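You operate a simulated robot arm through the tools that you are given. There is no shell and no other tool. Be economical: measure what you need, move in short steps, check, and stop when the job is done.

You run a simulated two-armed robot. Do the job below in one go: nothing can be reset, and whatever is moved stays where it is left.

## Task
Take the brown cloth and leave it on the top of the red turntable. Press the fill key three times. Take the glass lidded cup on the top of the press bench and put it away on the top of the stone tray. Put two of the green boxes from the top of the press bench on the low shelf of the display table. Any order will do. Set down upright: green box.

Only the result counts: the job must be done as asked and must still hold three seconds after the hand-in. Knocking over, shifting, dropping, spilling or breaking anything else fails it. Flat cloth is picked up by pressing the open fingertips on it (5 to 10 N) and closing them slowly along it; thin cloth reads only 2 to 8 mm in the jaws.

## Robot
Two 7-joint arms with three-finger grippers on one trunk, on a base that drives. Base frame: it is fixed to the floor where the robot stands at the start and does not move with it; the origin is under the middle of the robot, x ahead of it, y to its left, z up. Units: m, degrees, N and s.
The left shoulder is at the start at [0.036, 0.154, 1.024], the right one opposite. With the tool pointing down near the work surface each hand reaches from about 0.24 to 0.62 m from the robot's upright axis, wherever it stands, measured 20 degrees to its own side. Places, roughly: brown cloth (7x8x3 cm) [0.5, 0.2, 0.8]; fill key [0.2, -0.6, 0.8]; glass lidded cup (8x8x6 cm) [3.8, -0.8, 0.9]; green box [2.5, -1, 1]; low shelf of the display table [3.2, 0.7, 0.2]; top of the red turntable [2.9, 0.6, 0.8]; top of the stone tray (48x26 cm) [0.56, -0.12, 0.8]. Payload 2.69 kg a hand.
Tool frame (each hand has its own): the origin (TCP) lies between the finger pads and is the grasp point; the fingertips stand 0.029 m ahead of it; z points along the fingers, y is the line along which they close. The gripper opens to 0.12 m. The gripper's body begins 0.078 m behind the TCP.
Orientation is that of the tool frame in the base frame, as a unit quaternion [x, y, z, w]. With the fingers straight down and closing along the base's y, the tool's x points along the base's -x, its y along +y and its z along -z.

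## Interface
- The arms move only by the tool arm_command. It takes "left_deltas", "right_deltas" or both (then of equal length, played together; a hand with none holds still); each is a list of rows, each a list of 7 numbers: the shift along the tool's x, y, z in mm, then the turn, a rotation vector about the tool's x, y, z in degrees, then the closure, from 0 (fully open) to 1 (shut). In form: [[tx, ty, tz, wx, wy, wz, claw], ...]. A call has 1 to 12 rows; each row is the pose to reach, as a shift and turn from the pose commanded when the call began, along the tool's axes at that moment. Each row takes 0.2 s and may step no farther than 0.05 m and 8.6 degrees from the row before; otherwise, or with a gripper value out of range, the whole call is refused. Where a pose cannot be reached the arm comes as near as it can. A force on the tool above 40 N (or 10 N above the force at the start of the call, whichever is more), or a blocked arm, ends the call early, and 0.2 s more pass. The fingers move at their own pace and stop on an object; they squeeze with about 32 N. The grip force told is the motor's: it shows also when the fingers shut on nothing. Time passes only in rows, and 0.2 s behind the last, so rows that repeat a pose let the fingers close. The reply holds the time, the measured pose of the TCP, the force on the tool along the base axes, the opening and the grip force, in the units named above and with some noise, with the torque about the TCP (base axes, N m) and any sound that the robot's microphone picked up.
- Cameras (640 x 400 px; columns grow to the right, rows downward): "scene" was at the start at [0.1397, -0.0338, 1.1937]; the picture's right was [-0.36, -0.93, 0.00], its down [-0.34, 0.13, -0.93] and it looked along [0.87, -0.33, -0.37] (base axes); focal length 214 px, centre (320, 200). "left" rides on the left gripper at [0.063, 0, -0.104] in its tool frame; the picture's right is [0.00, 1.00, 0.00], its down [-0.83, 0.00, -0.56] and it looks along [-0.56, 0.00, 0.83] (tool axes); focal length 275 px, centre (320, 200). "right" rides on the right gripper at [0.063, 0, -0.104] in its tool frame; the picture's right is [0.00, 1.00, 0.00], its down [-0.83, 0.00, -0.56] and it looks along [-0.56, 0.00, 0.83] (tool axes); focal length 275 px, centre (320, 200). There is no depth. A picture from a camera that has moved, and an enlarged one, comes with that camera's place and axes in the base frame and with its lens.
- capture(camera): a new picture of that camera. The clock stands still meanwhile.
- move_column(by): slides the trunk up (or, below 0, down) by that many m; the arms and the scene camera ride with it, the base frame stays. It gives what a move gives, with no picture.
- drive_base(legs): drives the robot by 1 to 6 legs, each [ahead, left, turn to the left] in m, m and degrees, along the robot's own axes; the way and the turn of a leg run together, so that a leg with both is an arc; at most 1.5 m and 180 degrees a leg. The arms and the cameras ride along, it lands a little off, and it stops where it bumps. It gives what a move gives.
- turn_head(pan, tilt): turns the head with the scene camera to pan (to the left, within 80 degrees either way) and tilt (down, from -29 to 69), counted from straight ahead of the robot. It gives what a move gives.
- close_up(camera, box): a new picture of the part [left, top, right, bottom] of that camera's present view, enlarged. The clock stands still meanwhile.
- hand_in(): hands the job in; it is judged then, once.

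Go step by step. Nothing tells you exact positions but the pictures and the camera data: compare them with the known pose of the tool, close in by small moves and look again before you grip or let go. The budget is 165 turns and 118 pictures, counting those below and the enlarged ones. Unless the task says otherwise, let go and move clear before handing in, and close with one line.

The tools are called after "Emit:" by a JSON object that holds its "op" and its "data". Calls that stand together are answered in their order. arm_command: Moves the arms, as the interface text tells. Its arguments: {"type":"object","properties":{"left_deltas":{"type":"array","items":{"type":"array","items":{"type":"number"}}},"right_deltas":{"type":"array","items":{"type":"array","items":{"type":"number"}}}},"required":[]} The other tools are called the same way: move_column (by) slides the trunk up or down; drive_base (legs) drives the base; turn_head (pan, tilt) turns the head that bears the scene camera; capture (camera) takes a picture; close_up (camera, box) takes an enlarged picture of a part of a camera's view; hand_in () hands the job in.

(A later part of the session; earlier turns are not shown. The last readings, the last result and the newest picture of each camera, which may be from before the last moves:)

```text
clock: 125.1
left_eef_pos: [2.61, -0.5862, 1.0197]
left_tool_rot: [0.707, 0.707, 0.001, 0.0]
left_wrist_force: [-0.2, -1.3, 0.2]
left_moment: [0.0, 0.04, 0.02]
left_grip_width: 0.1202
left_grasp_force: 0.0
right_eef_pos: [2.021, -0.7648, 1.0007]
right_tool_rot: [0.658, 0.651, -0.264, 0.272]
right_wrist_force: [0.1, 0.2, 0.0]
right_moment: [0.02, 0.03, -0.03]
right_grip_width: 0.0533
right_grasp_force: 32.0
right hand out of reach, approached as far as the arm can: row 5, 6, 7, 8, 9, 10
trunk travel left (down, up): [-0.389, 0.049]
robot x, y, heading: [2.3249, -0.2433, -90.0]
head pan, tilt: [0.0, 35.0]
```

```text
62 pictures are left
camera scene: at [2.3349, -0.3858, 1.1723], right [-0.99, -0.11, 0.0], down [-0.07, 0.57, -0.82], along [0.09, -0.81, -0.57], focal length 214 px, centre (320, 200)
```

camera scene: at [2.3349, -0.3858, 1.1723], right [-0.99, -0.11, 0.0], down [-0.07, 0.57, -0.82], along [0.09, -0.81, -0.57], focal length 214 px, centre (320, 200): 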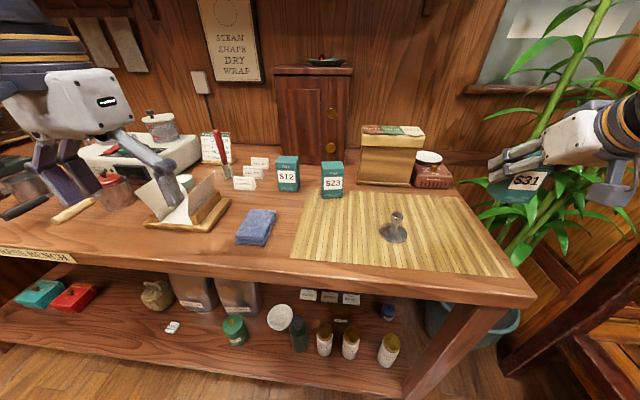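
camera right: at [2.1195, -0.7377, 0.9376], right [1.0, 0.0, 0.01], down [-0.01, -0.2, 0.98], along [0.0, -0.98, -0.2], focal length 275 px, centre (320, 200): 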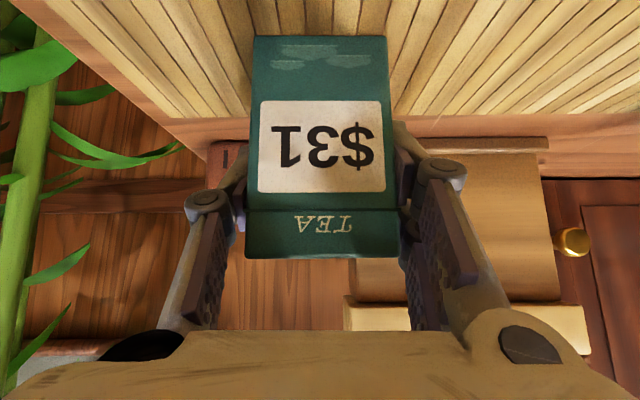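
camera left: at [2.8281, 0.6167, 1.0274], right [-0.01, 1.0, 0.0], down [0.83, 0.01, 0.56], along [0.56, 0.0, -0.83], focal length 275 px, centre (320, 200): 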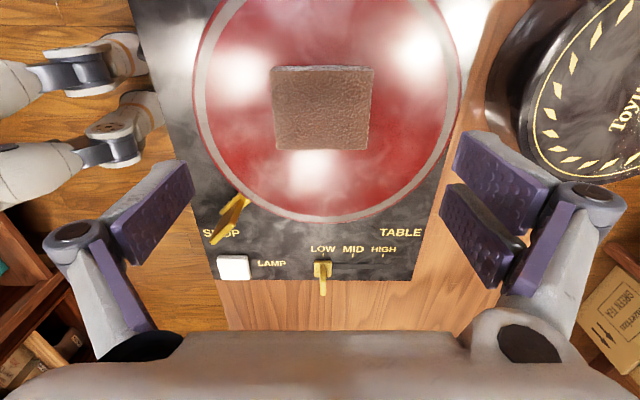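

Right hand holds $31 off to the right. Now the left hand pitches forward and moves above the middle box ($23), centred near [2.355, −0.87].

Emit:
{"op": "arm_command", "data": {"left_deltas": [[-10, -25, -10, 0, -4, 0, 0.1], [-30, -50, -10, 0, -8, 0, 0.1], [-55, -75, -10, 0, -14, 0, 0.1], [-80, -100, -10, 0, -20, 0, 0.1], [-105, -125, -10, 0, -26, 0, 0.1], [-130, -150, -5, 0, -32, 0, 0.1], [-155, -175, 0, 0, -38, 0, 0.1], [-180, -200, 5, 0, -45, 0, 0.1], [-205, -225, 10, 0, -45, 0, 0.1], [-220, -245, 15, 0, -45, 0, 0.1], [-228, -255, 30, 0, -45, 0, 0.1], [-228, -255, 40, 0, -45, 0, 0.1]]}}

Emit:
{"op": "arm_command", "data": {"left_deltas": [[0, 0, 0, 0, 0, 0, 0.1], [0, 0, 0, 0, 0, 0, 0.1]]}}

Emit:
{"op": "capture", "data": {"camera": "left"}}

Emit:
{"op": "capture", "data": {"camera": "scene"}}

```text
clock: 127.7
left_eef_pos: [2.3546, -0.8136, 0.9796]
left_tool_rot: [0.653, 0.654, -0.27, 0.27]
left_wrist_force: [-0.2, -0.2, -0.2]
left_moment: [-0.01, 0.03, 0.02]
left_grip_width: 0.1079
left_grasp_force: 0.0
right_eef_pos: [2.0202, -0.7632, 1.0007]
right_tool_rot: [0.658, 0.65, -0.264, 0.272]
right_wrist_force: [-0.1, -0.4, -1.0]
right_moment: [0.01, 0.02, -0.03]
right_grip_width: 0.0532
right_grasp_force: 32.0
trunk travel left (down, up): [-0.389, 0.049]
robot x, y, heading: [2.329, -0.2419, -90.0]
head pan, tilt: [0.0, 35.0]
```

```text
clock: 128.3
left_eef_pos: [2.3542, -0.8142, 0.9807]
left_tool_rot: [0.654, 0.653, -0.271, 0.27]
left_wrist_force: [0.1, -1.1, -0.6]
left_moment: [-0.01, 0.01, 0.0]
left_grip_width: 0.1076
left_grasp_force: 0.1
right_eef_pos: [2.0204, -0.7637, 1.0012]
right_tool_rot: [0.659, 0.65, -0.264, 0.271]
right_wrist_force: [0.0, 0.0, -0.8]
right_moment: [-0.02, -0.01, -0.02]
right_grip_width: 0.0531
right_grasp_force: 31.6
trunk travel left (down, up): [-0.389, 0.049]
robot x, y, heading: [2.328, -0.2453, -89.9]
head pan, tilt: [0.0, 35.0]
```

```text
61 pictures are left
camera left: at [2.3557, -0.6958, 1.0083], right [1.0, 0.0, 0.0], down [0.0, -0.2, 0.98], along [0.0, -0.98, -0.2], focal length 275 px, centre (320, 200)
```

left: 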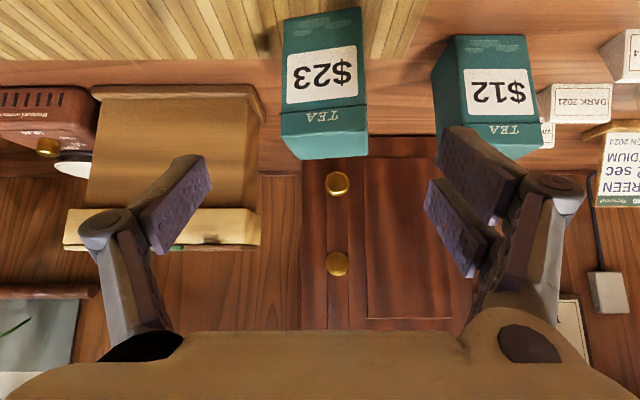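

```text
60 pictures are left
camera scene: at [2.3339, -0.3855, 1.1724], right [-0.99, -0.11, 0.0], down [-0.06, 0.57, -0.82], along [0.09, -0.81, -0.57], focal length 214 px, centre (320, 200)
```

scene: 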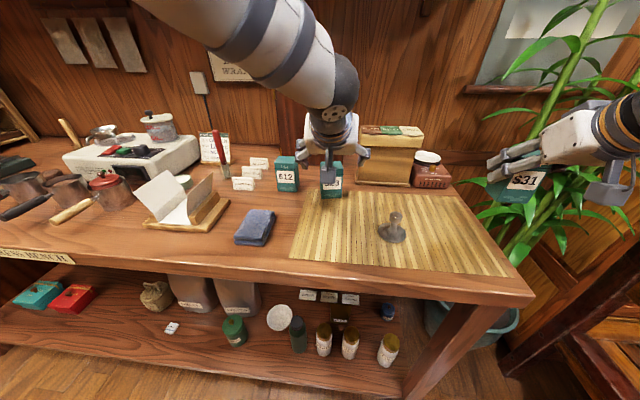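

Good tracking on the left. $23 is centred at [2.358, −0.862]; I'll narrow the opening to 85 mm to stay clear of $12 and advance.

Emit:
{"op": "arm_command", "data": {"left_deltas": [[0, 3, 0, 0, 0, 0, 0.29], [0, 3, 0, 0, 0, 0, 0.29], [5, 3, 20, 0, 0, 0, 0.29], [9, 3, 40, 0, 0, 0, 0.29], [13, 3, 58, 0, 0, 0, 0.29], [13, 3, 58, 0, 0, 0, 0.29]]}}

Emit:
{"op": "capture", "data": {"camera": "left"}}

```text
clock: 129.7
left_eef_pos: [2.3575, -0.8464, 0.93]
left_tool_rot: [0.653, 0.654, -0.27, 0.271]
left_wrist_force: [-0.1, 0.0, 0.3]
left_moment: [0.03, -0.03, 0.01]
left_grip_width: 0.0851
left_grasp_force: 0.0
right_eef_pos: [2.021, -0.7641, 1.0006]
right_tool_rot: [0.659, 0.65, -0.264, 0.272]
right_wrist_force: [-0.6, 0.1, -1.0]
right_moment: [0.04, -0.01, -0.02]
right_grip_width: 0.0534
right_grasp_force: 31.6
trunk travel left (down, up): [-0.389, 0.049]
robot x, y, heading: [2.3226, -0.243, -90.1]
head pan, tilt: [0.0, 35.0]
```

```text
59 pictures are left
camera left: at [2.3586, -0.7279, 0.958], right [1.0, 0.0, 0.0], down [0.0, -0.2, 0.98], along [0.0, -0.98, -0.2], focal length 275 px, centre (320, 200)
```

left: 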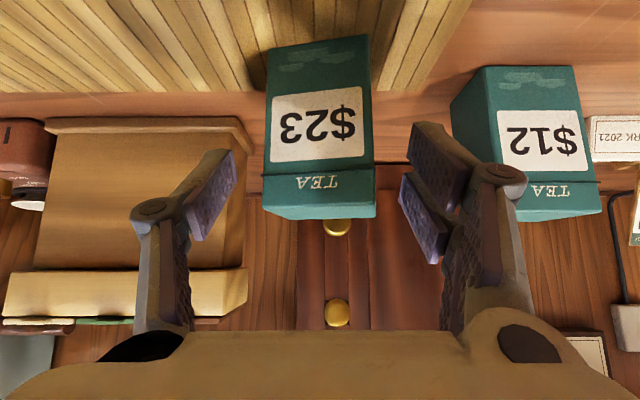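

Clear on both sides. The last 27 mm, then close gently.

Emit:
{"op": "arm_command", "data": {"left_deltas": [[2, 0, 10, 0, 0, 0, 0.29], [4, 0, 20, 0, 0, 0, 0.29], [4, 0, 26, 0, 0, 0, 0.29], [4, 0, 26, 0, 0, 0, 0.4], [4, 0, 26, 0, 0, 0, 0.55], [4, 0, 26, 0, 0, 0, 0.75], [4, 0, 26, 0, 0, 0, 1], [4, 0, 26, 0, 0, 0, 1]]}}

Emit:
{"op": "capture", "data": {"camera": "left"}}

```text
clock: 131.5
left_eef_pos: [2.3572, -0.8619, 0.9105]
left_tool_rot: [0.654, 0.653, -0.27, 0.27]
left_wrist_force: [-0.2, 0.1, 1.1]
left_moment: [-0.02, 0.06, 0.03]
left_grip_width: 0.0531
left_grasp_force: 31.8
right_eef_pos: [2.021, -0.7626, 1.0008]
right_tool_rot: [0.659, 0.65, -0.264, 0.271]
right_wrist_force: [0.4, -0.8, -0.9]
right_moment: [-0.03, 0.0, 0.0]
right_grip_width: 0.0533
right_grasp_force: 32.0
trunk travel left (down, up): [-0.389, 0.049]
robot x, y, heading: [2.3241, -0.2441, -90.0]
head pan, tilt: [0.0, 35.0]
```

```text
58 pictures are left
camera left: at [2.3594, -0.7433, 0.9377], right [1.0, 0.0, 0.0], down [0.0, -0.2, 0.98], along [0.0, -0.98, -0.2], focal length 275 px, centre (320, 200)
```

left: 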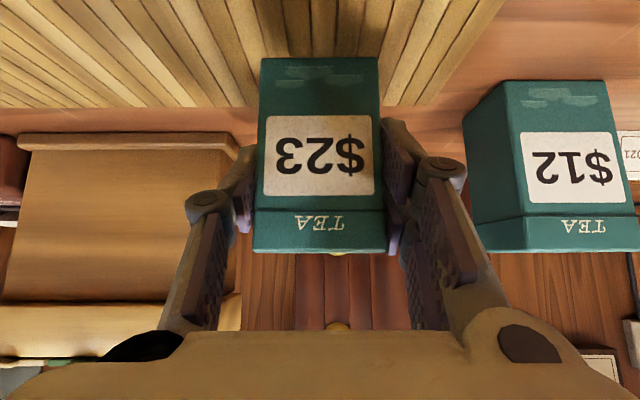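

Both boxes are held. Lifting the left one and drawing it back to carry height.

Emit:
{"op": "arm_command", "data": {"left_deltas": [[-14, 0, -14, 0, 0, 0, 1], [-40, 0, -40, 0, 0, 0, 1], [-70, 0, -70, 0, 0, 0, 1], [-80, 10, -85, 0, 0, 0, 1], [-70, 40, -105, 0, 0, 0, 1], [-55, 75, -120, 0, 0, 0, 1], [-40, 110, -135, 0, 0, 0, 1], [-25, 145, -155, 0, 0, 0, 1], [-10, 170, -170, 0, 0, 0, 1], [0, 185, -180, 0, 0, 0, 1], [0, 185, -180, 0, 0, 0, 1]]}}

Emit:
{"op": "capture", "data": {"camera": "scene"}}

```text
clock: 133.9
left_eef_pos: [2.5399, -0.735, 1.0363]
left_tool_rot: [0.653, 0.654, -0.269, 0.27]
left_wrist_force: [-1.1, 0.0, 0.0]
left_moment: [0.01, -0.02, 0.01]
left_grip_width: 0.0534
left_grasp_force: 32.1
right_eef_pos: [2.02, -0.7638, 1.0008]
right_tool_rot: [0.659, 0.65, -0.265, 0.271]
right_wrist_force: [-0.6, -0.5, -0.7]
right_moment: [0.0, -0.01, 0.01]
right_grip_width: 0.053
right_grasp_force: 32.0
trunk travel left (down, up): [-0.389, 0.049]
robot x, y, heading: [2.323, -0.2446, -90.0]
head pan, tilt: [0.0, 35.0]
```

```text
57 pictures are left
camera scene: at [2.3339, -0.3856, 1.1724], right [-0.99, -0.11, 0.0], down [-0.06, 0.57, -0.82], along [0.09, -0.81, -0.57], focal length 214 px, centre (320, 200)
```

scene: 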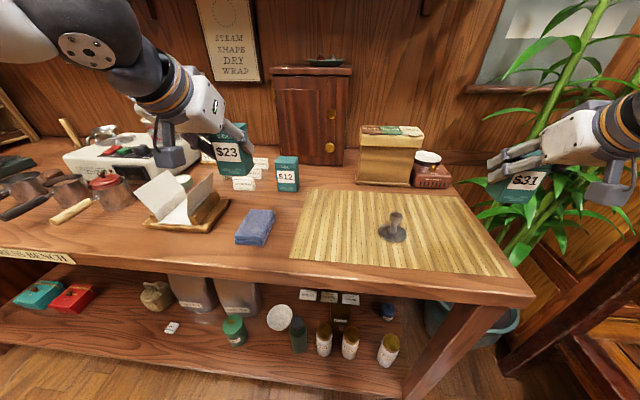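

Backing away from the bench and turning to face the display table, with the boxes held high.

Emit:
{"op": "drive_base", "data": {"legs": [[-0.28, 0, 0], [0, 0.1, 0], [0, 0, 90], [0, 0, 90]]}}

Emit:
{"op": "capture", "data": {"camera": "scene"}}

```text
clock: 144.3
left_eef_pos: [2.236, 0.5366, 1.0367]
left_tool_rot: [-0.636, 0.67, 0.263, 0.277]
left_wrist_force: [0.5, -0.1, -0.1]
left_moment: [-0.01, 0.02, 0.0]
left_grip_width: 0.0531
left_grasp_force: 32.7
right_eef_pos: [2.7578, 0.5379, 1.0006]
right_tool_rot: [-0.632, 0.675, 0.265, 0.272]
right_wrist_force: [0.4, 0.4, -0.1]
right_moment: [-0.02, 0.0, 0.04]
right_grip_width: 0.0531
right_grasp_force: 32.2
trunk travel left (down, up): [-0.389, 0.049]
robot x, y, heading: [2.4286, 0.0339, 86.6]
head pan, tilt: [0.0, 35.0]
```

```text
56 pictures are left
camera scene: at [2.421, 0.1756, 1.1724], right [1.0, 0.06, 0.0], down [0.03, -0.57, -0.82], along [-0.05, 0.82, -0.57], focal length 214 px, centre (320, 200)
```

scene: 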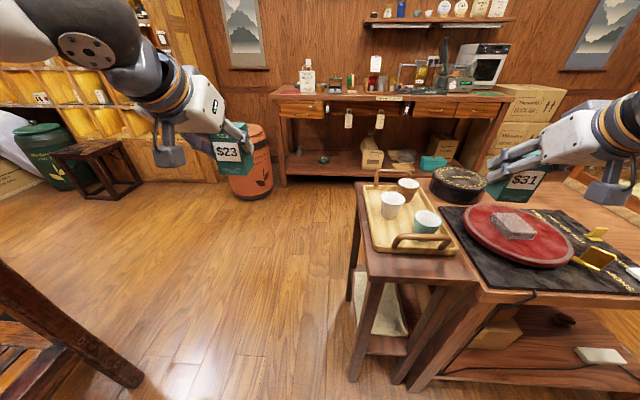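

All well. Backing to mid-aisle and sliding right in front of the free part of the low shelf.

Emit:
{"op": "drive_base", "data": {"legs": [[-0.22, 0, 3.4], [0, -0.8, 0]]}}

Emit:
{"op": "turn_head", "data": {"pan": 0, "tilt": 45}}

Emit:
{"op": "capture", "data": {"camera": "scene"}}

```text
clock: 152.3
left_eef_pos: [3.0232, 0.3072, 1.0366]
left_tool_rot: [0.656, -0.652, -0.271, -0.269]
left_wrist_force: [0.8, 0.2, -0.9]
left_moment: [0.0, -0.02, -0.03]
left_grip_width: 0.053
left_grasp_force: 32.1
right_eef_pos: [3.5431, 0.3407, 1.0004]
right_tool_rot: [-0.652, 0.657, 0.272, 0.263]
right_wrist_force: [-0.3, -0.9, -1.2]
right_moment: [-0.02, -0.01, 0.02]
right_grip_width: 0.0531
right_grasp_force: 31.7
trunk travel left (down, up): [-0.389, 0.049]
robot x, y, heading: [3.2409, -0.1789, 90.2]
head pan, tilt: [0.0, 35.0]
```

```text
clock: 153.1
left_eef_pos: [3.0233, 0.3077, 1.0356]
left_tool_rot: [0.655, -0.652, -0.271, -0.269]
left_wrist_force: [1.7, -0.7, -1.0]
left_moment: [-0.01, 0.0, 0.02]
left_grip_width: 0.0533
left_grasp_force: 32.1
right_eef_pos: [3.5444, 0.339, 1.0005]
right_tool_rot: [-0.652, 0.658, 0.272, 0.262]
right_wrist_force: [0.0, -0.5, 0.2]
right_moment: [0.01, 0.01, 0.01]
right_grip_width: 0.0531
right_grasp_force: 32.7
trunk travel left (down, up): [-0.389, 0.049]
robot x, y, heading: [3.239, -0.1832, 90.1]
head pan, tilt: [0.0, 45.0]
```

```text
55 pictures are left
camera scene: at [3.2303, -0.0452, 1.164], right [0.99, 0.11, 0.0], down [0.07, -0.65, -0.76], along [-0.08, 0.76, -0.65], focal length 214 px, centre (320, 200)
```

scene: 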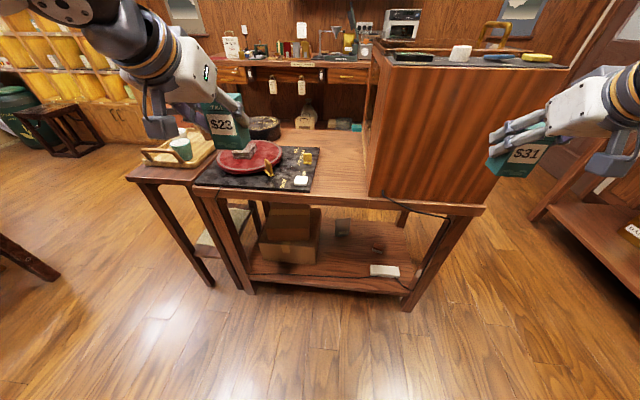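

Clear in front. Lowering the trunk so the hands come below the table top.

Emit:
{"op": "move_column", "data": {"by": -0.38}}

Emit:
{"op": "turn_head", "data": {"pan": 0, "tilt": 35}}

Emit:
{"op": "capture", "data": {"camera": "scene"}}

```text
clock: 156.7
left_eef_pos: [3.0236, 0.3078, 0.6556]
left_tool_rot: [0.656, -0.651, -0.272, -0.269]
left_wrist_force: [0.0, 0.3, -1.5]
left_moment: [-0.01, 0.02, 0.02]
left_grip_width: 0.0531
left_grasp_force: 32.3
right_eef_pos: [3.5427, 0.3639, 0.3888]
right_tool_rot: [-0.697, 0.703, 0.104, 0.098]
right_wrist_force: [-0.2, -0.1, -0.9]
right_moment: [0.01, -0.01, 0.02]
right_grip_width: 0.0533
right_grasp_force: 32.3
trunk travel left (down, up): [-0.009, 0.429]
robot x, y, heading: [3.2405, -0.1835, 90.1]
head pan, tilt: [0.0, 45.0]
```

```text
clock: 157.4
left_eef_pos: [3.0238, 0.3084, 0.6559]
left_tool_rot: [0.656, -0.652, -0.271, -0.269]
left_wrist_force: [-0.4, -0.1, -0.9]
left_moment: [-0.02, 0.01, -0.01]
left_grip_width: 0.0533
left_grasp_force: 31.5
right_eef_pos: [3.543, 0.3642, 0.3886]
right_tool_rot: [-0.697, 0.703, 0.104, 0.097]
right_wrist_force: [0.4, 0.3, 0.1]
right_moment: [0.02, 0.03, 0.01]
right_grip_width: 0.0533
right_grasp_force: 32.4
trunk travel left (down, up): [-0.009, 0.429]
robot x, y, heading: [3.2359, -0.1834, 90.2]
head pan, tilt: [0.0, 35.0]
```

```text
54 pictures are left
camera scene: at [3.2383, 0.0875, 0.7681], right [1.0, 0.01, 0.0], down [0.0, -0.57, -0.82], along [0.0, 0.82, -0.57], focal length 214 px, centre (320, 200)
```

scene: 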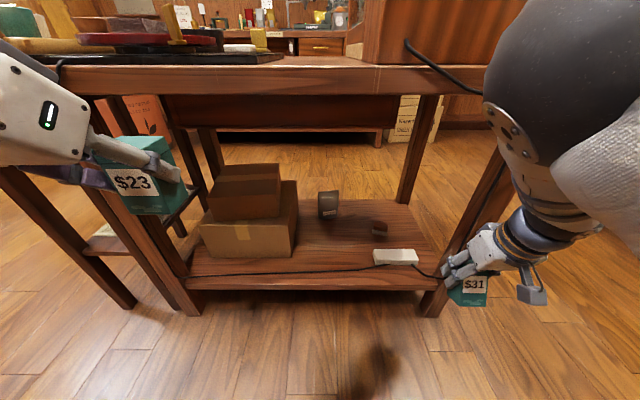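

The free zone on the shelf is x 3.17–3.40, y 0.53–0.72. The right hand sank and tipped with the squat, so I'll correct it later. First the left hand moves sideways and down in front of the shelf.

Emit:
{"op": "arm_command", "data": {"left_deltas": [[22, -28, 22, 0, 0, 0, 1], [44, -56, 44, 0, 0, 0, 1], [66, -84, 66, 0, 0, 0, 1], [88, -112, 88, 0, 0, 0, 1], [110, -140, 110, 0, 0, 0, 1], [132, -170, 132, 0, 0, 0, 1], [155, -200, 155, 0, 0, 0, 1], [170, -200, 170, 0, 0, 0, 1], [170, -200, 170, 0, 0, 0, 1]]}}

Emit:
{"op": "capture", "data": {"camera": "scene"}}

```text
clock: 159.4
left_eef_pos: [3.2244, 0.3086, 0.4166]
left_tool_rot: [0.656, -0.651, -0.271, -0.269]
left_wrist_force: [-0.9, 0.5, -0.7]
left_moment: [-0.01, 0.01, -0.02]
left_grip_width: 0.0533
left_grasp_force: 31.5
right_eef_pos: [3.5428, 0.3645, 0.3879]
right_tool_rot: [-0.697, 0.703, 0.105, 0.098]
right_wrist_force: [-0.1, 0.6, -0.2]
right_moment: [0.01, -0.01, -0.04]
right_grip_width: 0.0535
right_grasp_force: 31.8
trunk travel left (down, up): [-0.009, 0.429]
robot x, y, heading: [3.2446, -0.184, 90.4]
head pan, tilt: [0.0, 35.0]
```

```text
53 pictures are left
camera scene: at [3.2383, 0.0875, 0.7681], right [1.0, 0.01, 0.0], down [0.0, -0.57, -0.82], along [0.0, 0.82, -0.57], focal length 214 px, centre (320, 200)
```

scene: 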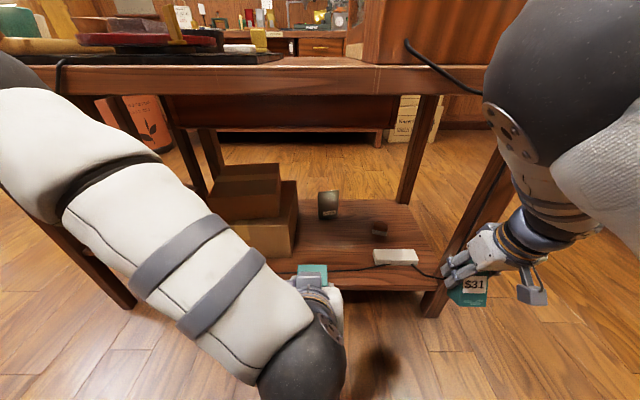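

The left hand tracks well. Now I'll restore the right hand's 45° pitch and draw it inward, away from the table leg, before driving closer.

Emit:
{"op": "arm_command", "data": {"right_deltas": [[10, 15, -12, 0, -5, 0, 1], [18, 35, -25, 0, -10, 0, 1], [28, 55, -38, 0, -15, 0, 1], [36, 75, -50, 0, -20, 0, 1], [46, 95, -65, 0, -25, 0, 1], [55, 115, -79, 0, -28.3, 0, 1], [55, 123, -79, 0, -28.3, 0, 1], [55, 123, -79, 0, -28.3, 0, 1], [55, 123, -79, 0, -28.3, 0, 1]]}}

Emit:
{"op": "capture", "data": {"camera": "scene"}}

```text
clock: 161.4
left_eef_pos: [3.2254, 0.308, 0.4163]
left_tool_rot: [0.655, -0.652, -0.271, -0.269]
left_wrist_force: [0.1, -0.1, -0.1]
left_moment: [-0.01, -0.01, 0.02]
left_grip_width: 0.053
left_grasp_force: 32.7
right_eef_pos: [3.488, 0.3035, 0.3721]
right_tool_rot: [-0.651, 0.657, 0.273, 0.266]
right_wrist_force: [-1.1, 1.0, -0.9]
right_moment: [-0.01, 0.01, 0.04]
right_grip_width: 0.0534
right_grasp_force: 32.2
right hand out of reach, approached as far as the arm can: row 1, 2, 3, 4, 5, 6, 7, 8, 9
trunk travel left (down, up): [-0.009, 0.429]
robot x, y, heading: [3.2397, -0.1833, 90.1]
head pan, tilt: [0.0, 35.0]
```

```text
52 pictures are left
camera scene: at [3.2383, 0.0875, 0.7681], right [1.0, 0.01, 0.0], down [0.0, -0.57, -0.82], along [0.0, 0.82, -0.57], focal length 214 px, centre (320, 200)
```

scene: 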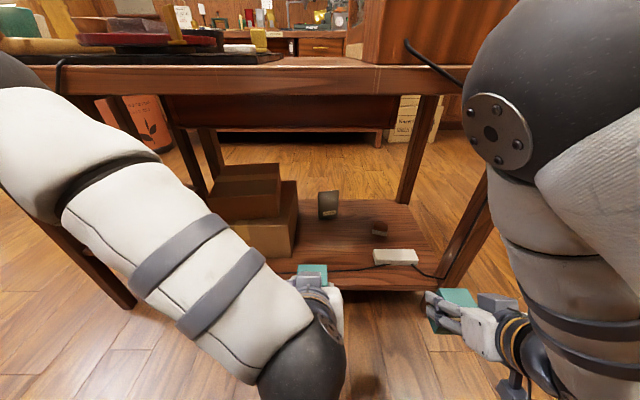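

The right arm is bent elbow-up, close to the table, so driving in with it is unsafe. The left arm is fine, so I'll extend it from here toward the shelf spot, staying above shelf height.

Emit:
{"op": "arm_command", "data": {"left_deltas": [[-10, 0, 35, 0, 0, 0, 1], [-25, 0, 75, 0, 0, 0, 1], [-45, 0, 115, 0, 0, 0, 1], [-65, 0, 155, 0, 0, 0, 1], [-82, 0, 195, 0, 0, 0, 1], [-95, 0, 232, 0, 0, 0, 1], [-95, 0, 232, 0, 0, 0, 1]]}}

Emit:
{"op": "capture", "data": {"camera": "left"}}

Emit:
{"op": "capture", "data": {"camera": "scene"}}

```text
clock: 163.1
left_eef_pos: [3.2238, 0.5382, 0.3178]
left_tool_rot: [0.654, -0.652, -0.271, -0.27]
left_wrist_force: [-0.3, 0.1, -0.5]
left_moment: [-0.03, -0.04, -0.02]
left_grip_width: 0.0528
left_grasp_force: 31.9
right_eef_pos: [3.4872, 0.3022, 0.3724]
right_tool_rot: [-0.65, 0.657, 0.272, 0.266]
right_wrist_force: [0.4, 0.4, -1.1]
right_moment: [0.01, 0.0, -0.02]
right_grip_width: 0.0534
right_grasp_force: 32.3
trunk travel left (down, up): [-0.009, 0.429]
robot x, y, heading: [3.2409, -0.1832, 90.2]
head pan, tilt: [0.0, 35.0]
```

```text
51 pictures are left
camera left: at [3.2242, 0.4207, 0.3464], right [-1.0, 0.0, 0.0], down [0.0, 0.2, 0.98], along [0.0, 0.98, -0.2], focal length 275 px, centre (320, 200)
```

left: 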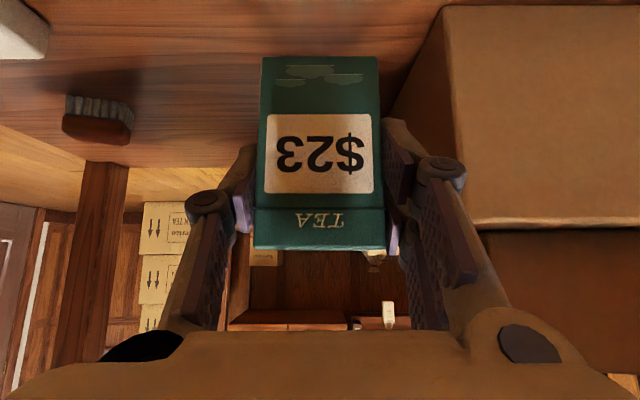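

```text
50 pictures are left
camera scene: at [3.2383, 0.0875, 0.7681], right [1.0, 0.01, 0.0], down [0.0, -0.57, -0.82], along [0.0, 0.82, -0.57], focal length 214 px, centre (320, 200)
```

scene: 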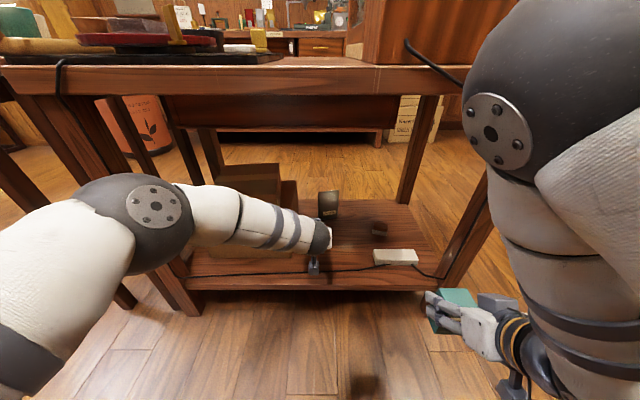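

The left arm reaches the shelf easily. I'll go 20 mm right for clearance from the cardboard box, then deeper to y ≈ 0.635 and lower to just above the shelf.

Emit:
{"op": "arm_command", "data": {"left_deltas": [[0, -21, 0, 0, 0, 0, 1], [-23, -21, 23, 0, 0, 0, 1], [-46, -21, 46, 0, 0, 0, 1], [-68, -21, 68, 0, 0, 0, 1], [-56, -21, 80, 0, 0, 0, 1], [-49, -21, 87, 0, 0, 0, 1]]}}

Emit:
{"op": "capture", "data": {"camera": "left"}}

```text
clock: 164.4
left_eef_pos: [3.2315, 0.5911, 0.3085]
left_tool_rot: [0.655, -0.652, -0.271, -0.27]
left_wrist_force: [-0.1, 0.3, -0.7]
left_moment: [0.0, 0.04, -0.01]
left_grip_width: 0.0532
left_grasp_force: 31.6
left hand out of reach, approached as far as the arm can: row 3, 4, 5, 6
right_eef_pos: [3.4886, 0.303, 0.3722]
right_tool_rot: [-0.65, 0.658, 0.272, 0.266]
right_wrist_force: [-0.6, 0.0, -0.2]
right_moment: [0.01, -0.01, 0.02]
right_grip_width: 0.0534
right_grasp_force: 32.3
trunk travel left (down, up): [-0.009, 0.429]
robot x, y, heading: [3.2416, -0.1827, 90.0]
head pan, tilt: [0.0, 35.0]
```

```text
49 pictures are left
camera left: at [3.2325, 0.4729, 0.3367], right [-1.0, 0.0, 0.0], down [0.0, 0.2, 0.98], along [0.0, 0.98, -0.2], focal length 275 px, centre (320, 200)
```

left: 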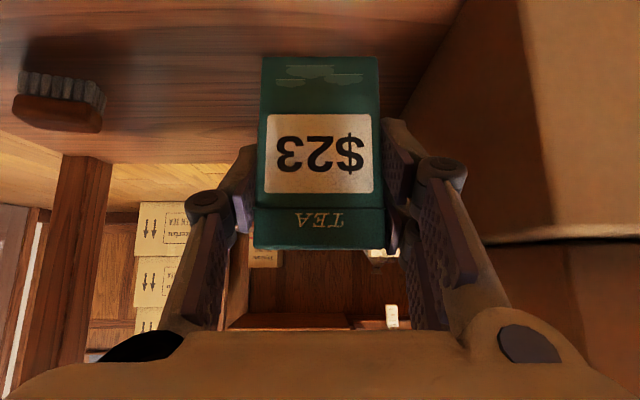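

The reach ends near y = 0.59, which is deep enough (behind the cable). I'll set the target to [3.245, 0.58, 0.278].

Emit:
{"op": "arm_command", "data": {"left_deltas": [[30, 0, -35, 0, 0, 0, 1], [45, 0, -31, 0, 0, 0, 1], [48, 0, -29, 0, 0, 0, 1], [48, 0, -29, 0, 0, 0, 1]]}}

Emit:
{"op": "capture", "data": {"camera": "left"}}

```text
clock: 165.4
left_eef_pos: [3.2311, 0.5373, 0.2949]
left_tool_rot: [0.655, -0.652, -0.271, -0.269]
left_wrist_force: [-0.1, 0.0, -0.9]
left_moment: [-0.03, -0.01, 0.02]
left_grip_width: 0.0534
left_grasp_force: 31.9
right_eef_pos: [3.4875, 0.3039, 0.3723]
right_tool_rot: [-0.65, 0.658, 0.272, 0.266]
right_wrist_force: [0.0, -0.1, -0.2]
right_moment: [-0.01, 0.0, 0.02]
right_grip_width: 0.0533
right_grasp_force: 31.9
trunk travel left (down, up): [-0.009, 0.429]
robot x, y, heading: [3.2392, -0.1841, 90.5]
head pan, tilt: [0.0, 35.0]
```

```text
48 pictures are left
camera left: at [3.232, 0.4192, 0.3228], right [-1.0, 0.0, 0.0], down [0.0, 0.2, 0.98], along [0.0, 0.98, -0.2], focal length 275 px, centre (320, 200)
```

left: 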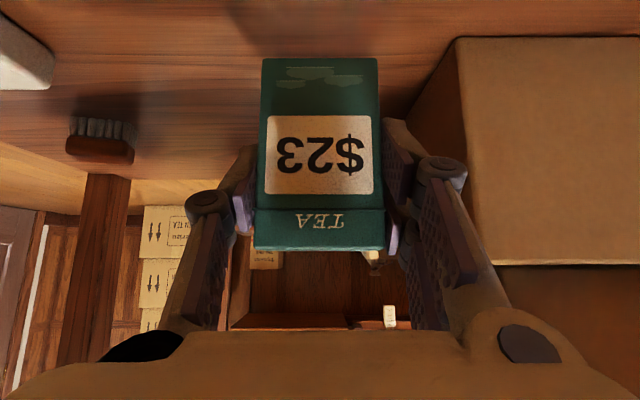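

So after an out-of-reach row the command becomes the reached pose. From here: a small correction to [3.245, 0.582, 0.278].

Emit:
{"op": "arm_command", "data": {"left_deltas": [[-10, -14, 20, 0, 0, 0, 1], [-20, -14, 40, 0, 0, 0, 1], [-19, -14, 43, 0, 0, 0, 1]]}}

Emit:
{"op": "arm_command", "data": {"left_deltas": [[1, 0, 1, 0, 0, 0, 1], [3, 0, 3, 0, 0, 0, 1], [5, 0, 5, 0, 0, 0, 1]]}}

Emit:
{"op": "capture", "data": {"camera": "left"}}

```text
clock: 166.2
left_eef_pos: [3.235, 0.5758, 0.2776]
left_tool_rot: [0.656, -0.652, -0.27, -0.269]
left_wrist_force: [-0.5, 0.3, -1.4]
left_moment: [0.0, 0.0, -0.02]
left_grip_width: 0.0531
left_grasp_force: 31.5
left hand out of reach, approached as far as the arm can: row 2, 3
right_eef_pos: [3.4889, 0.3039, 0.3727]
right_tool_rot: [-0.65, 0.658, 0.272, 0.266]
right_wrist_force: [0.5, -0.2, -0.5]
right_moment: [0.0, -0.02, 0.01]
right_grip_width: 0.0529
right_grasp_force: 32.0
trunk travel left (down, up): [-0.009, 0.429]
robot x, y, heading: [3.2423, -0.1832, 90.4]
head pan, tilt: [0.0, 35.0]
```

```text
clock: 167.1
left_eef_pos: [3.2342, 0.5755, 0.2702]
left_tool_rot: [0.655, -0.651, -0.272, -0.269]
left_wrist_force: [0.7, 0.1, -0.1]
left_moment: [-0.01, 0.05, 0.0]
left_grip_width: 0.0531
left_grasp_force: 31.8
right_eef_pos: [3.4887, 0.3039, 0.3724]
right_tool_rot: [-0.651, 0.658, 0.272, 0.266]
right_wrist_force: [0.6, -0.3, -0.2]
right_moment: [-0.02, 0.01, 0.0]
right_grip_width: 0.0531
right_grasp_force: 32.1
trunk travel left (down, up): [-0.009, 0.429]
robot x, y, heading: [3.2387, -0.1849, 90.0]
head pan, tilt: [0.0, 35.0]
```

```text
47 pictures are left
camera left: at [3.2357, 0.4568, 0.299], right [-1.0, 0.0, 0.0], down [0.0, 0.2, 0.98], along [0.0, 0.98, -0.2], focal length 275 px, centre (320, 200)
```

left: 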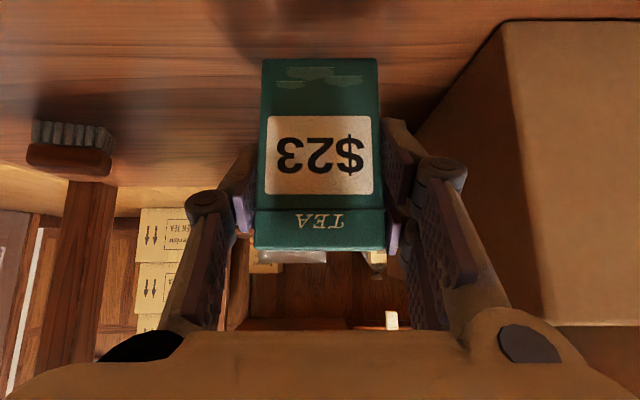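

No contact yet. Continue down in 2 mm steps until the shelf is felt.

Emit:
{"op": "arm_command", "data": {"left_deltas": [[1.5, 0, 1.5, 0, 0, 0, 1], [3, 0, 3, 0, 0, 0, 1], [4.5, 0, 4.5, 0, 0, 0, 1], [6, 0, 6, 0, 0, 0, 1]]}}

```text
clock: 168.1
left_eef_pos: [3.2338, 0.5752, 0.2677]
left_tool_rot: [0.655, -0.652, -0.271, -0.27]
left_wrist_force: [0.8, -0.4, -0.2]
left_moment: [-0.02, 0.03, 0.01]
left_grip_width: 0.0533
left_grasp_force: 31.6
left hand out of reach, approached as far as the arm can: row 4
right_eef_pos: [3.488, 0.3029, 0.3718]
right_tool_rot: [-0.651, 0.657, 0.272, 0.265]
right_wrist_force: [0.1, -0.6, -0.4]
right_moment: [-0.03, 0.01, 0.0]
right_grip_width: 0.0532
right_grasp_force: 32.5
trunk travel left (down, up): [-0.009, 0.429]
robot x, y, heading: [3.2397, -0.1838, 90.4]
head pan, tilt: [0.0, 35.0]
```

It's at the reach limit, so I'll ease 12 mm back while lowering further.

Emit:
{"op": "arm_command", "data": {"left_deltas": [[9, 0, -9, 0, 0, 0, 1], [12, 0, -6, 0, 0, 0, 1], [15, 0, -3, 0, 0, 0, 1], [17, 0, -1, 0, 0, 0, 1]]}}

Emit:
{"op": "capture", "data": {"camera": "left"}}

```text
clock: 169.1
left_eef_pos: [3.2369, 0.5647, 0.2541]
left_tool_rot: [0.655, -0.652, -0.271, -0.269]
left_wrist_force: [-0.5, -0.5, -0.6]
left_moment: [0.0, 0.0, 0.01]
left_grip_width: 0.0533
left_grasp_force: 32.0
left hand out of reach, approached as far as the arm can: row 1, 2, 3, 4
right_eef_pos: [3.4869, 0.304, 0.3722]
right_tool_rot: [-0.651, 0.657, 0.272, 0.265]
right_wrist_force: [-0.1, -0.2, -0.2]
right_moment: [-0.02, 0.03, -0.02]
right_grip_width: 0.0535
right_grasp_force: 32.0
trunk travel left (down, up): [-0.009, 0.429]
robot x, y, heading: [3.2406, -0.1817, 90.1]
head pan, tilt: [0.0, 35.0]
```

```text
46 pictures are left
camera left: at [3.2372, 0.4472, 0.2817], right [-1.0, 0.0, 0.0], down [0.0, 0.2, 0.98], along [0.0, 0.98, -0.2], focal length 275 px, centre (320, 200)
```

left: 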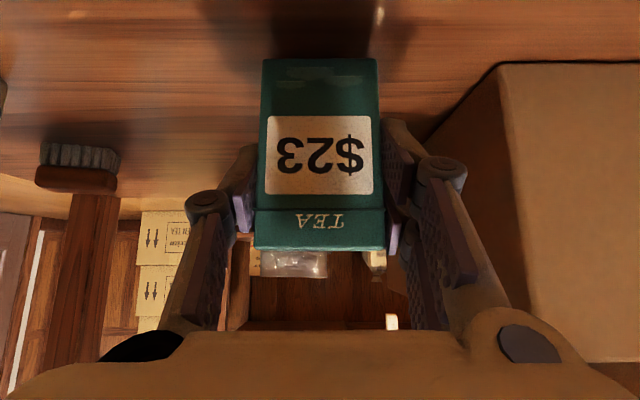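

By the cardboard box's base the shelf lies at z ≈ 0.197, so about 7 mm remain. Small steps down.

Emit:
{"op": "arm_command", "data": {"left_deltas": [[2, 0, 1, 0, 0, 0, 1], [4, 0, 2, 0, 0, 0, 1], [6, 0, 3, 0, 0, 0, 1], [8, 0, 4, 0, 0, 0, 1]]}}

```text
clock: 170.1
left_eef_pos: [3.2374, 0.5636, 0.2449]
left_tool_rot: [0.656, -0.651, -0.271, -0.269]
left_wrist_force: [-0.4, 0.5, -0.5]
left_moment: [-0.01, 0.01, 0.0]
left_grip_width: 0.0531
left_grasp_force: 32.5
right_eef_pos: [3.4878, 0.304, 0.3728]
right_tool_rot: [-0.65, 0.658, 0.272, 0.266]
right_wrist_force: [0.7, -0.2, 0.8]
right_moment: [-0.01, 0.01, -0.03]
right_grip_width: 0.0529
right_grasp_force: 31.4
trunk travel left (down, up): [-0.009, 0.429]
robot x, y, heading: [3.2407, -0.1825, 90.4]
head pan, tilt: [0.0, 35.0]
```

Emit:
{"op": "arm_command", "data": {"left_deltas": [[1.5, 0, 1.5, 0, 0, 0, 1], [3, 0, 3, 0, 0, 0, 1], [4.5, 0, 4.5, 0, 0, 0, 1], [6, 0, 6, 0, 0, 0, 1]]}}

Emit:
{"op": "close_up", "data": {"camera": "scene", "box": [240, 160, 440, 300]}}

```text
clock: 171.1
left_eef_pos: [3.2366, 0.5618, 0.2447]
left_tool_rot: [0.655, -0.652, -0.27, -0.27]
left_wrist_force: [-0.5, -0.9, 0.2]
left_moment: [-0.05, 0.02, 0.0]
left_grip_width: 0.0534
left_grasp_force: 32.2
left hand out of reach, approached as far as the arm can: row 2, 3, 4
right_eef_pos: [3.4882, 0.3039, 0.3723]
right_tool_rot: [-0.65, 0.657, 0.273, 0.267]
right_wrist_force: [0.1, 0.5, -0.7]
right_moment: [-0.01, 0.0, 0.02]
right_grip_width: 0.0533
right_grasp_force: 32.0
trunk travel left (down, up): [-0.009, 0.429]
robot x, y, heading: [3.2383, -0.1829, 90.3]
head pan, tilt: [0.0, 35.0]
```

```text
2.86 times, centred on (340, 230) of scene
camera zoom: at [3.2383, 0.0875, 0.7681], right [1.0, 0.01, 0.0], down [0.0, -0.57, -0.82], along [0.0, 0.82, -0.57], focal length 613 px, centre (263, 114)
```

zoom: 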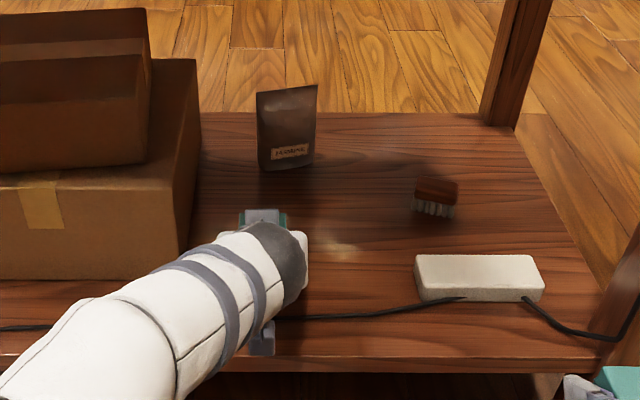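

At the reach limit again without contact. I'll raise the box a little, roll 5 cm nearer (the right elbow has about 12 cm to the table), then lower again.

Emit:
{"op": "arm_command", "data": {"left_deltas": [[-5, -4, -5, 0, 0, 0, 1], [-14, -8, -14, 0, 0, 0, 1], [-14, -8, -14, 0, 0, 0, 1]]}}

Emit:
{"op": "drive_base", "data": {"legs": [[0.05, 0, 0]]}}

Emit:
{"op": "capture", "data": {"camera": "left"}}

```text
clock: 171.8
left_eef_pos: [3.261, 0.5654, 0.2676]
left_tool_rot: [-0.647, 0.657, 0.267, 0.28]
left_wrist_force: [0.4, 0.1, -1.4]
left_moment: [0.01, -0.02, -0.03]
left_grip_width: 0.0532
left_grasp_force: 31.9
left hand out of reach, approached as far as the arm can: row 2, 3
right_eef_pos: [3.4876, 0.3034, 0.3729]
right_tool_rot: [-0.65, 0.658, 0.272, 0.266]
right_wrist_force: [-0.5, 0.0, -0.3]
right_moment: [-0.01, -0.01, 0.0]
right_grip_width: 0.053
right_grasp_force: 31.6
trunk travel left (down, up): [-0.009, 0.429]
robot x, y, heading: [3.2424, -0.1806, 90.6]
head pan, tilt: [0.0, 35.0]
```

```text
clock: 172.8
left_eef_pos: [3.262, 0.614, 0.2685]
left_tool_rot: [-0.647, 0.657, 0.267, 0.28]
left_wrist_force: [-0.3, -0.1, -0.7]
left_moment: [-0.02, 0.0, 0.03]
left_grip_width: 0.0533
left_grasp_force: 32.1
right_eef_pos: [3.4883, 0.3529, 0.3714]
right_tool_rot: [-0.65, 0.658, 0.272, 0.266]
right_wrist_force: [-0.5, 0.0, -0.6]
right_moment: [0.01, 0.01, 0.0]
right_grip_width: 0.0532
right_grasp_force: 32.1
trunk travel left (down, up): [-0.009, 0.429]
robot x, y, heading: [3.2405, -0.1323, 90.3]
head pan, tilt: [0.0, 35.0]
```

```text
44 pictures are left
camera left: at [3.2585, 0.4965, 0.2947], right [-1.0, 0.02, -0.01], down [0.0, 0.19, 0.98], along [0.03, 0.98, -0.19], focal length 275 px, centre (320, 200)
```

left: 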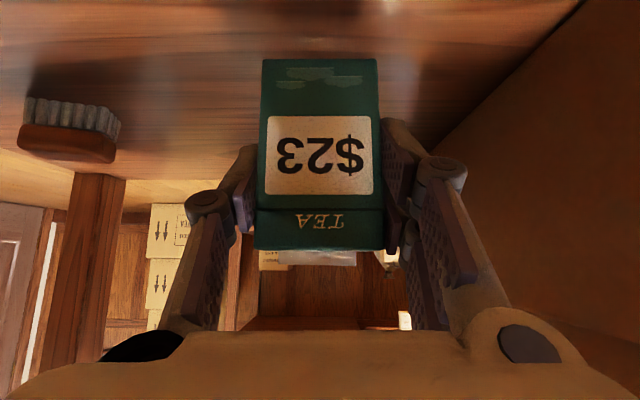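

Now lowering again at about [3.247, 0.60].

Emit:
{"op": "arm_command", "data": {"left_deltas": [[8, 8, -6, 0, 0, 0, 1], [15, 15, -2, 0, 0, 0, 1], [21, 15, 4, 0, 0, 0, 1], [21, 15, 4, 0, 0, 0, 1]]}}

Emit:
{"op": "arm_command", "data": {"left_deltas": [[1.5, 0, 1.5, 0, 0, 0, 1], [3, 0, 3, 0, 0, 0, 1], [4.5, 0, 4.5, 0, 0, 0, 1], [6, 0, 6, 0, 0, 0, 1]]}}

```text
clock: 173.8
left_eef_pos: [3.2463, 0.6022, 0.249]
left_tool_rot: [-0.646, 0.658, 0.266, 0.281]
left_wrist_force: [0.2, 0.2, -1.3]
left_moment: [-0.01, 0.0, 0.02]
left_grip_width: 0.0531
left_grasp_force: 32.1
right_eef_pos: [3.4885, 0.3526, 0.3722]
right_tool_rot: [-0.65, 0.658, 0.271, 0.265]
right_wrist_force: [0.0, -0.8, -0.6]
right_moment: [0.01, -0.02, 0.0]
right_grip_width: 0.053
right_grasp_force: 32.1
trunk travel left (down, up): [-0.009, 0.429]
robot x, y, heading: [3.2402, -0.1368, 90.3]
head pan, tilt: [0.0, 35.0]
```

```text
clock: 174.8
left_eef_pos: [3.2462, 0.6026, 0.2403]
left_tool_rot: [-0.646, 0.658, 0.266, 0.281]
left_wrist_force: [-0.6, 0.5, -0.8]
left_moment: [-0.01, 0.01, 0.02]
left_grip_width: 0.053
left_grasp_force: 32.3
right_eef_pos: [3.4885, 0.3542, 0.3718]
right_tool_rot: [-0.65, 0.658, 0.272, 0.265]
right_wrist_force: [-1.0, 0.6, -1.7]
right_moment: [0.02, 0.02, -0.04]
right_grip_width: 0.0531
right_grasp_force: 32.6
trunk travel left (down, up): [-0.009, 0.429]
robot x, y, heading: [3.2412, -0.1298, 90.1]
head pan, tilt: [0.0, 35.0]
```

Tracking well now, still no contact at z = 0.240. Continuing down.

Emit:
{"op": "arm_command", "data": {"left_deltas": [[1.5, 0, 1.5, 0, 0, 0, 1], [3, 0, 3, 0, 0, 0, 1], [4.5, 0, 4.5, 0, 0, 0, 1], [6, 0, 6, 0, 0, 0, 1]]}}

Emit:
{"op": "capture", "data": {"camera": "left"}}

```text
clock: 175.8
left_eef_pos: [3.2483, 0.6049, 0.2372]
left_tool_rot: [-0.645, 0.657, 0.269, 0.284]
left_wrist_force: [-2.4, -1.3, 30.0]
left_moment: [0.55, 0.13, 0.04]
left_grip_width: 0.0532
left_grasp_force: 31.9
right_eef_pos: [3.4882, 0.3524, 0.3737]
right_tool_rot: [-0.65, 0.658, 0.272, 0.267]
right_wrist_force: [-0.5, -0.1, -0.5]
right_moment: [-0.02, 0.03, 0.0]
right_grip_width: 0.0528
right_grasp_force: 31.6
trunk travel left (down, up): [-0.009, 0.429]
robot x, y, heading: [3.2423, -0.1338, 90.5]
head pan, tilt: [0.0, 35.0]
```

```text
43 pictures are left
camera left: at [3.2437, 0.4867, 0.2641], right [-1.0, 0.03, -0.01], down [0.0, 0.18, 0.98], along [0.03, 0.98, -0.18], focal length 275 px, centre (320, 200)
```

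left: 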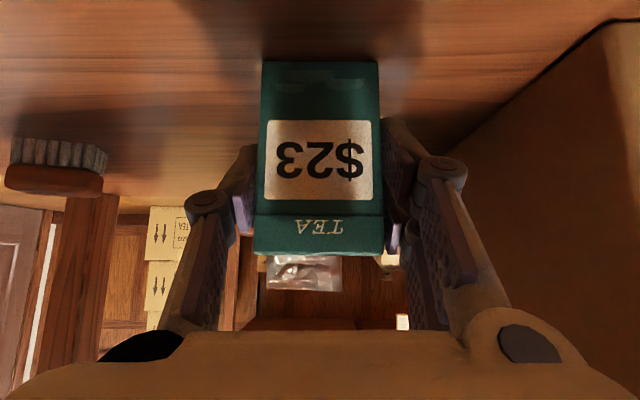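

Contact (30 N). Ease up 3 mm, open part-way, then withdraw back along the tool axis.

Emit:
{"op": "arm_command", "data": {"left_deltas": [[-3.5, 0, -3.5, 0, 0, 0, 1], [-3.5, 0, -3.5, 0, 0, 0, 0.5], [-3.5, 0, -3.5, 0, 0, 0, 0.4], [-3.5, 0, -3.5, 0, 0, 0, 0.32], [-3.5, 0, -3.5, 0, 0, 0, 0.32]]}}

Emit:
{"op": "capture", "data": {"camera": "left"}}

```text
clock: 177.0
left_eef_pos: [3.2466, 0.604, 0.2374]
left_tool_rot: [-0.647, 0.657, 0.267, 0.28]
left_wrist_force: [-0.2, 0.0, 0.9]
left_moment: [0.03, -0.02, 0.01]
left_grip_width: 0.0815
left_grasp_force: 0.0
right_eef_pos: [3.4879, 0.3531, 0.3719]
right_tool_rot: [-0.65, 0.658, 0.272, 0.266]
right_wrist_force: [0.8, 1.2, -0.2]
right_moment: [0.0, 0.01, -0.02]
right_grip_width: 0.0535
right_grasp_force: 32.7
trunk travel left (down, up): [-0.009, 0.429]
robot x, y, heading: [3.2389, -0.1315, 90.3]
head pan, tilt: [0.0, 35.0]
```

```text
42 pictures are left
camera left: at [3.2444, 0.4851, 0.2648], right [-1.0, 0.02, -0.01], down [0.0, 0.19, 0.98], along [0.03, 0.98, -0.19], focal length 275 px, centre (320, 200)
```

left: 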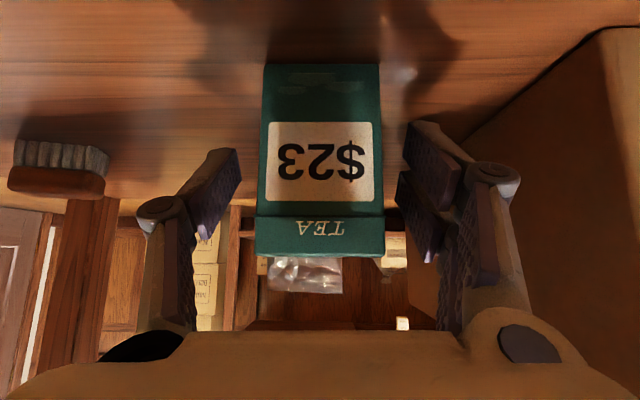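

$23 stands upright on the shelf. Withdrawing the left hand back and up.

Emit:
{"op": "arm_command", "data": {"left_deltas": [[0, 0, -30, 0, 0, 0, 0.3], [0, 0, -65, 0, 0, 0, 0.3], [0, 0, -100, 0, 0, 0, 0.3], [15, 20, -140, 0, 0, 0, 0.3], [30, 50, -180, 0, 0, 0, 0.3], [45, 90, -210, 0, 0, 0, 0.3], [50, 130, -220, 0, 0, 0, 0.3]]}}

Emit:
{"op": "arm_command", "data": {"right_deltas": [[-10, 20, 10, 0, 0, 0, 1], [-20, 40, 25, 0, 0, 0, 1], [-30, 60, 40, 0, 0, 0, 1]]}}

Emit:
{"op": "capture", "data": {"camera": "scene"}}

```text
refused: row 5 steps farther than a row can; nothing moved
```

```text
clock: 177.8
left_eef_pos: [3.2459, 0.6025, 0.2376]
left_tool_rot: [-0.646, 0.658, 0.267, 0.281]
left_wrist_force: [0.0, 0.7, 0.0]
left_moment: [-0.02, 0.01, -0.01]
left_grip_width: 0.0817
left_grasp_force: 0.0
right_eef_pos: [3.4662, 0.4132, 0.3569]
right_tool_rot: [-0.654, 0.656, 0.274, 0.257]
right_wrist_force: [0.2, -0.7, 0.6]
right_moment: [0.0, 0.01, -0.03]
right_grip_width: 0.0533
right_grasp_force: 31.9
right hand out of reach, approached as far as the arm can: row 1, 2, 3
trunk travel left (down, up): [-0.009, 0.429]
robot x, y, heading: [3.2417, -0.1324, 90.3]
head pan, tilt: [0.0, 35.0]
```

```text
41 pictures are left
camera scene: at [3.2382, 0.137, 0.7681], right [1.0, 0.0, 0.0], down [0.0, -0.57, -0.82], along [0.0, 0.82, -0.57], focal length 214 px, centre (320, 200)
```

scene: 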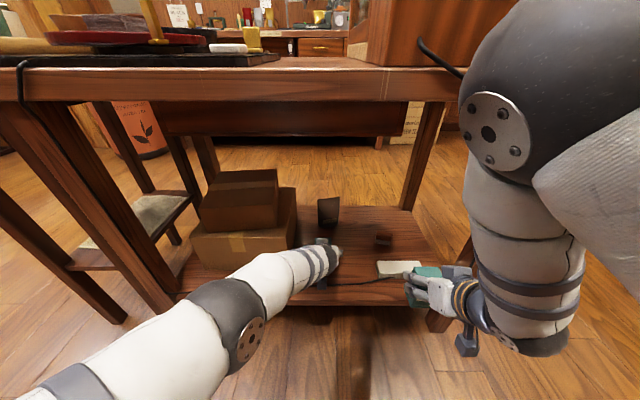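

The left call was refused for a large step; I'll redo it with smaller ones. The right hand did follow forward well.

Emit:
{"op": "arm_command", "data": {"left_deltas": [[0, 0, -30, 0, 0, 0, 0.3], [0, 0, -65, 0, 0, 0, 0.3], [0, 0, -100, 0, 0, 0, 0.3], [10, 10, -135, 0, 0, 0, 0.3], [20, 25, -165, 0, 0, 0, 0.3], [30, 50, -195, 0, 0, 0, 0.3], [40, 80, -220, 0, 0, 0, 0.3], [45, 110, -230, 0, 0, 0, 0.3], [45, 150, -240, 0, 0, 0, 0.3]]}}

Emit:
{"op": "capture", "data": {"camera": "scene"}}

```text
clock: 179.8
left_eef_pos: [3.0909, 0.4053, 0.3716]
left_tool_rot: [-0.647, 0.658, 0.266, 0.28]
left_wrist_force: [-0.9, 0.0, 0.4]
left_moment: [0.02, 0.01, 0.04]
left_grip_width: 0.0838
left_grasp_force: 0.0
right_eef_pos: [3.4671, 0.4136, 0.3575]
right_tool_rot: [-0.654, 0.657, 0.274, 0.257]
right_wrist_force: [0.1, -0.2, -0.8]
right_moment: [0.04, 0.02, 0.04]
right_grip_width: 0.0529
right_grasp_force: 31.8
trunk travel left (down, up): [-0.009, 0.429]
robot x, y, heading: [3.243, -0.132, 90.3]
head pan, tilt: [0.0, 35.0]
```

```text
40 pictures are left
camera scene: at [3.2383, 0.137, 0.7681], right [1.0, 0.0, 0.0], down [0.0, -0.57, -0.82], along [0.0, 0.82, -0.57], focal length 214 px, centre (320, 200)
```

scene: 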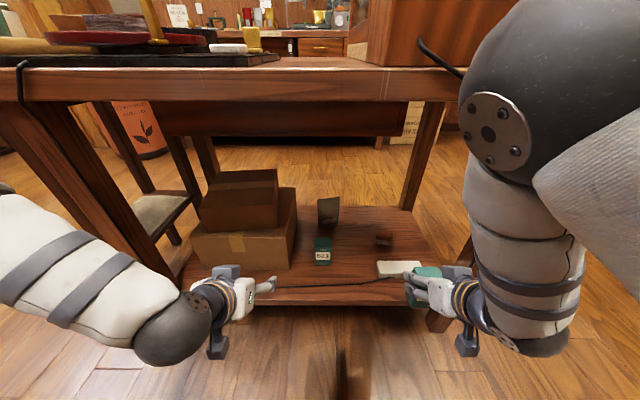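

$23 stands free on the shelf. Now the right hand moves forward and inward, at a height that clears the power strip.

Emit:
{"op": "arm_command", "data": {"right_deltas": [[-12, 15, 12, 0, 0, 0, 1], [-25, 30, 25, 0, 0, 0, 1], [-38, 45, 38, 0, 0, 0, 1], [-50, 60, 50, 0, 0, 0, 1], [-62, 75, 62, 0, 0, 0, 1]]}}

Emit:
{"op": "capture", "data": {"camera": "scene"}}

```text
clock: 181.0
left_eef_pos: [3.0909, 0.4054, 0.3718]
left_tool_rot: [-0.647, 0.657, 0.267, 0.28]
left_wrist_force: [-0.3, -1.3, -0.4]
left_moment: [0.01, 0.02, 0.01]
left_grip_width: 0.0841
left_grasp_force: 0.0
right_eef_pos: [3.4116, 0.5156, 0.3646]
right_tool_rot: [-0.653, 0.658, 0.272, 0.258]
right_wrist_force: [-0.5, -0.3, -1.0]
right_moment: [0.0, 0.02, 0.0]
right_grip_width: 0.0531
right_grasp_force: 32.2
right hand out of reach, approached as far as the arm can: row 1, 2, 3, 4, 5
trunk travel left (down, up): [-0.009, 0.429]
robot x, y, heading: [3.2402, -0.1309, 90.3]
head pan, tilt: [0.0, 35.0]
```

```text
39 pictures are left
camera scene: at [3.2382, 0.137, 0.7681], right [1.0, 0.0, 0.0], down [0.0, -0.57, -0.82], along [0.0, 0.82, -0.57], focal length 214 px, centre (320, 200)
```

scene: 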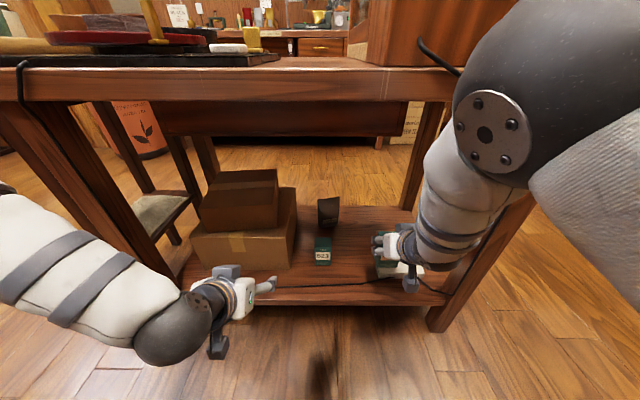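

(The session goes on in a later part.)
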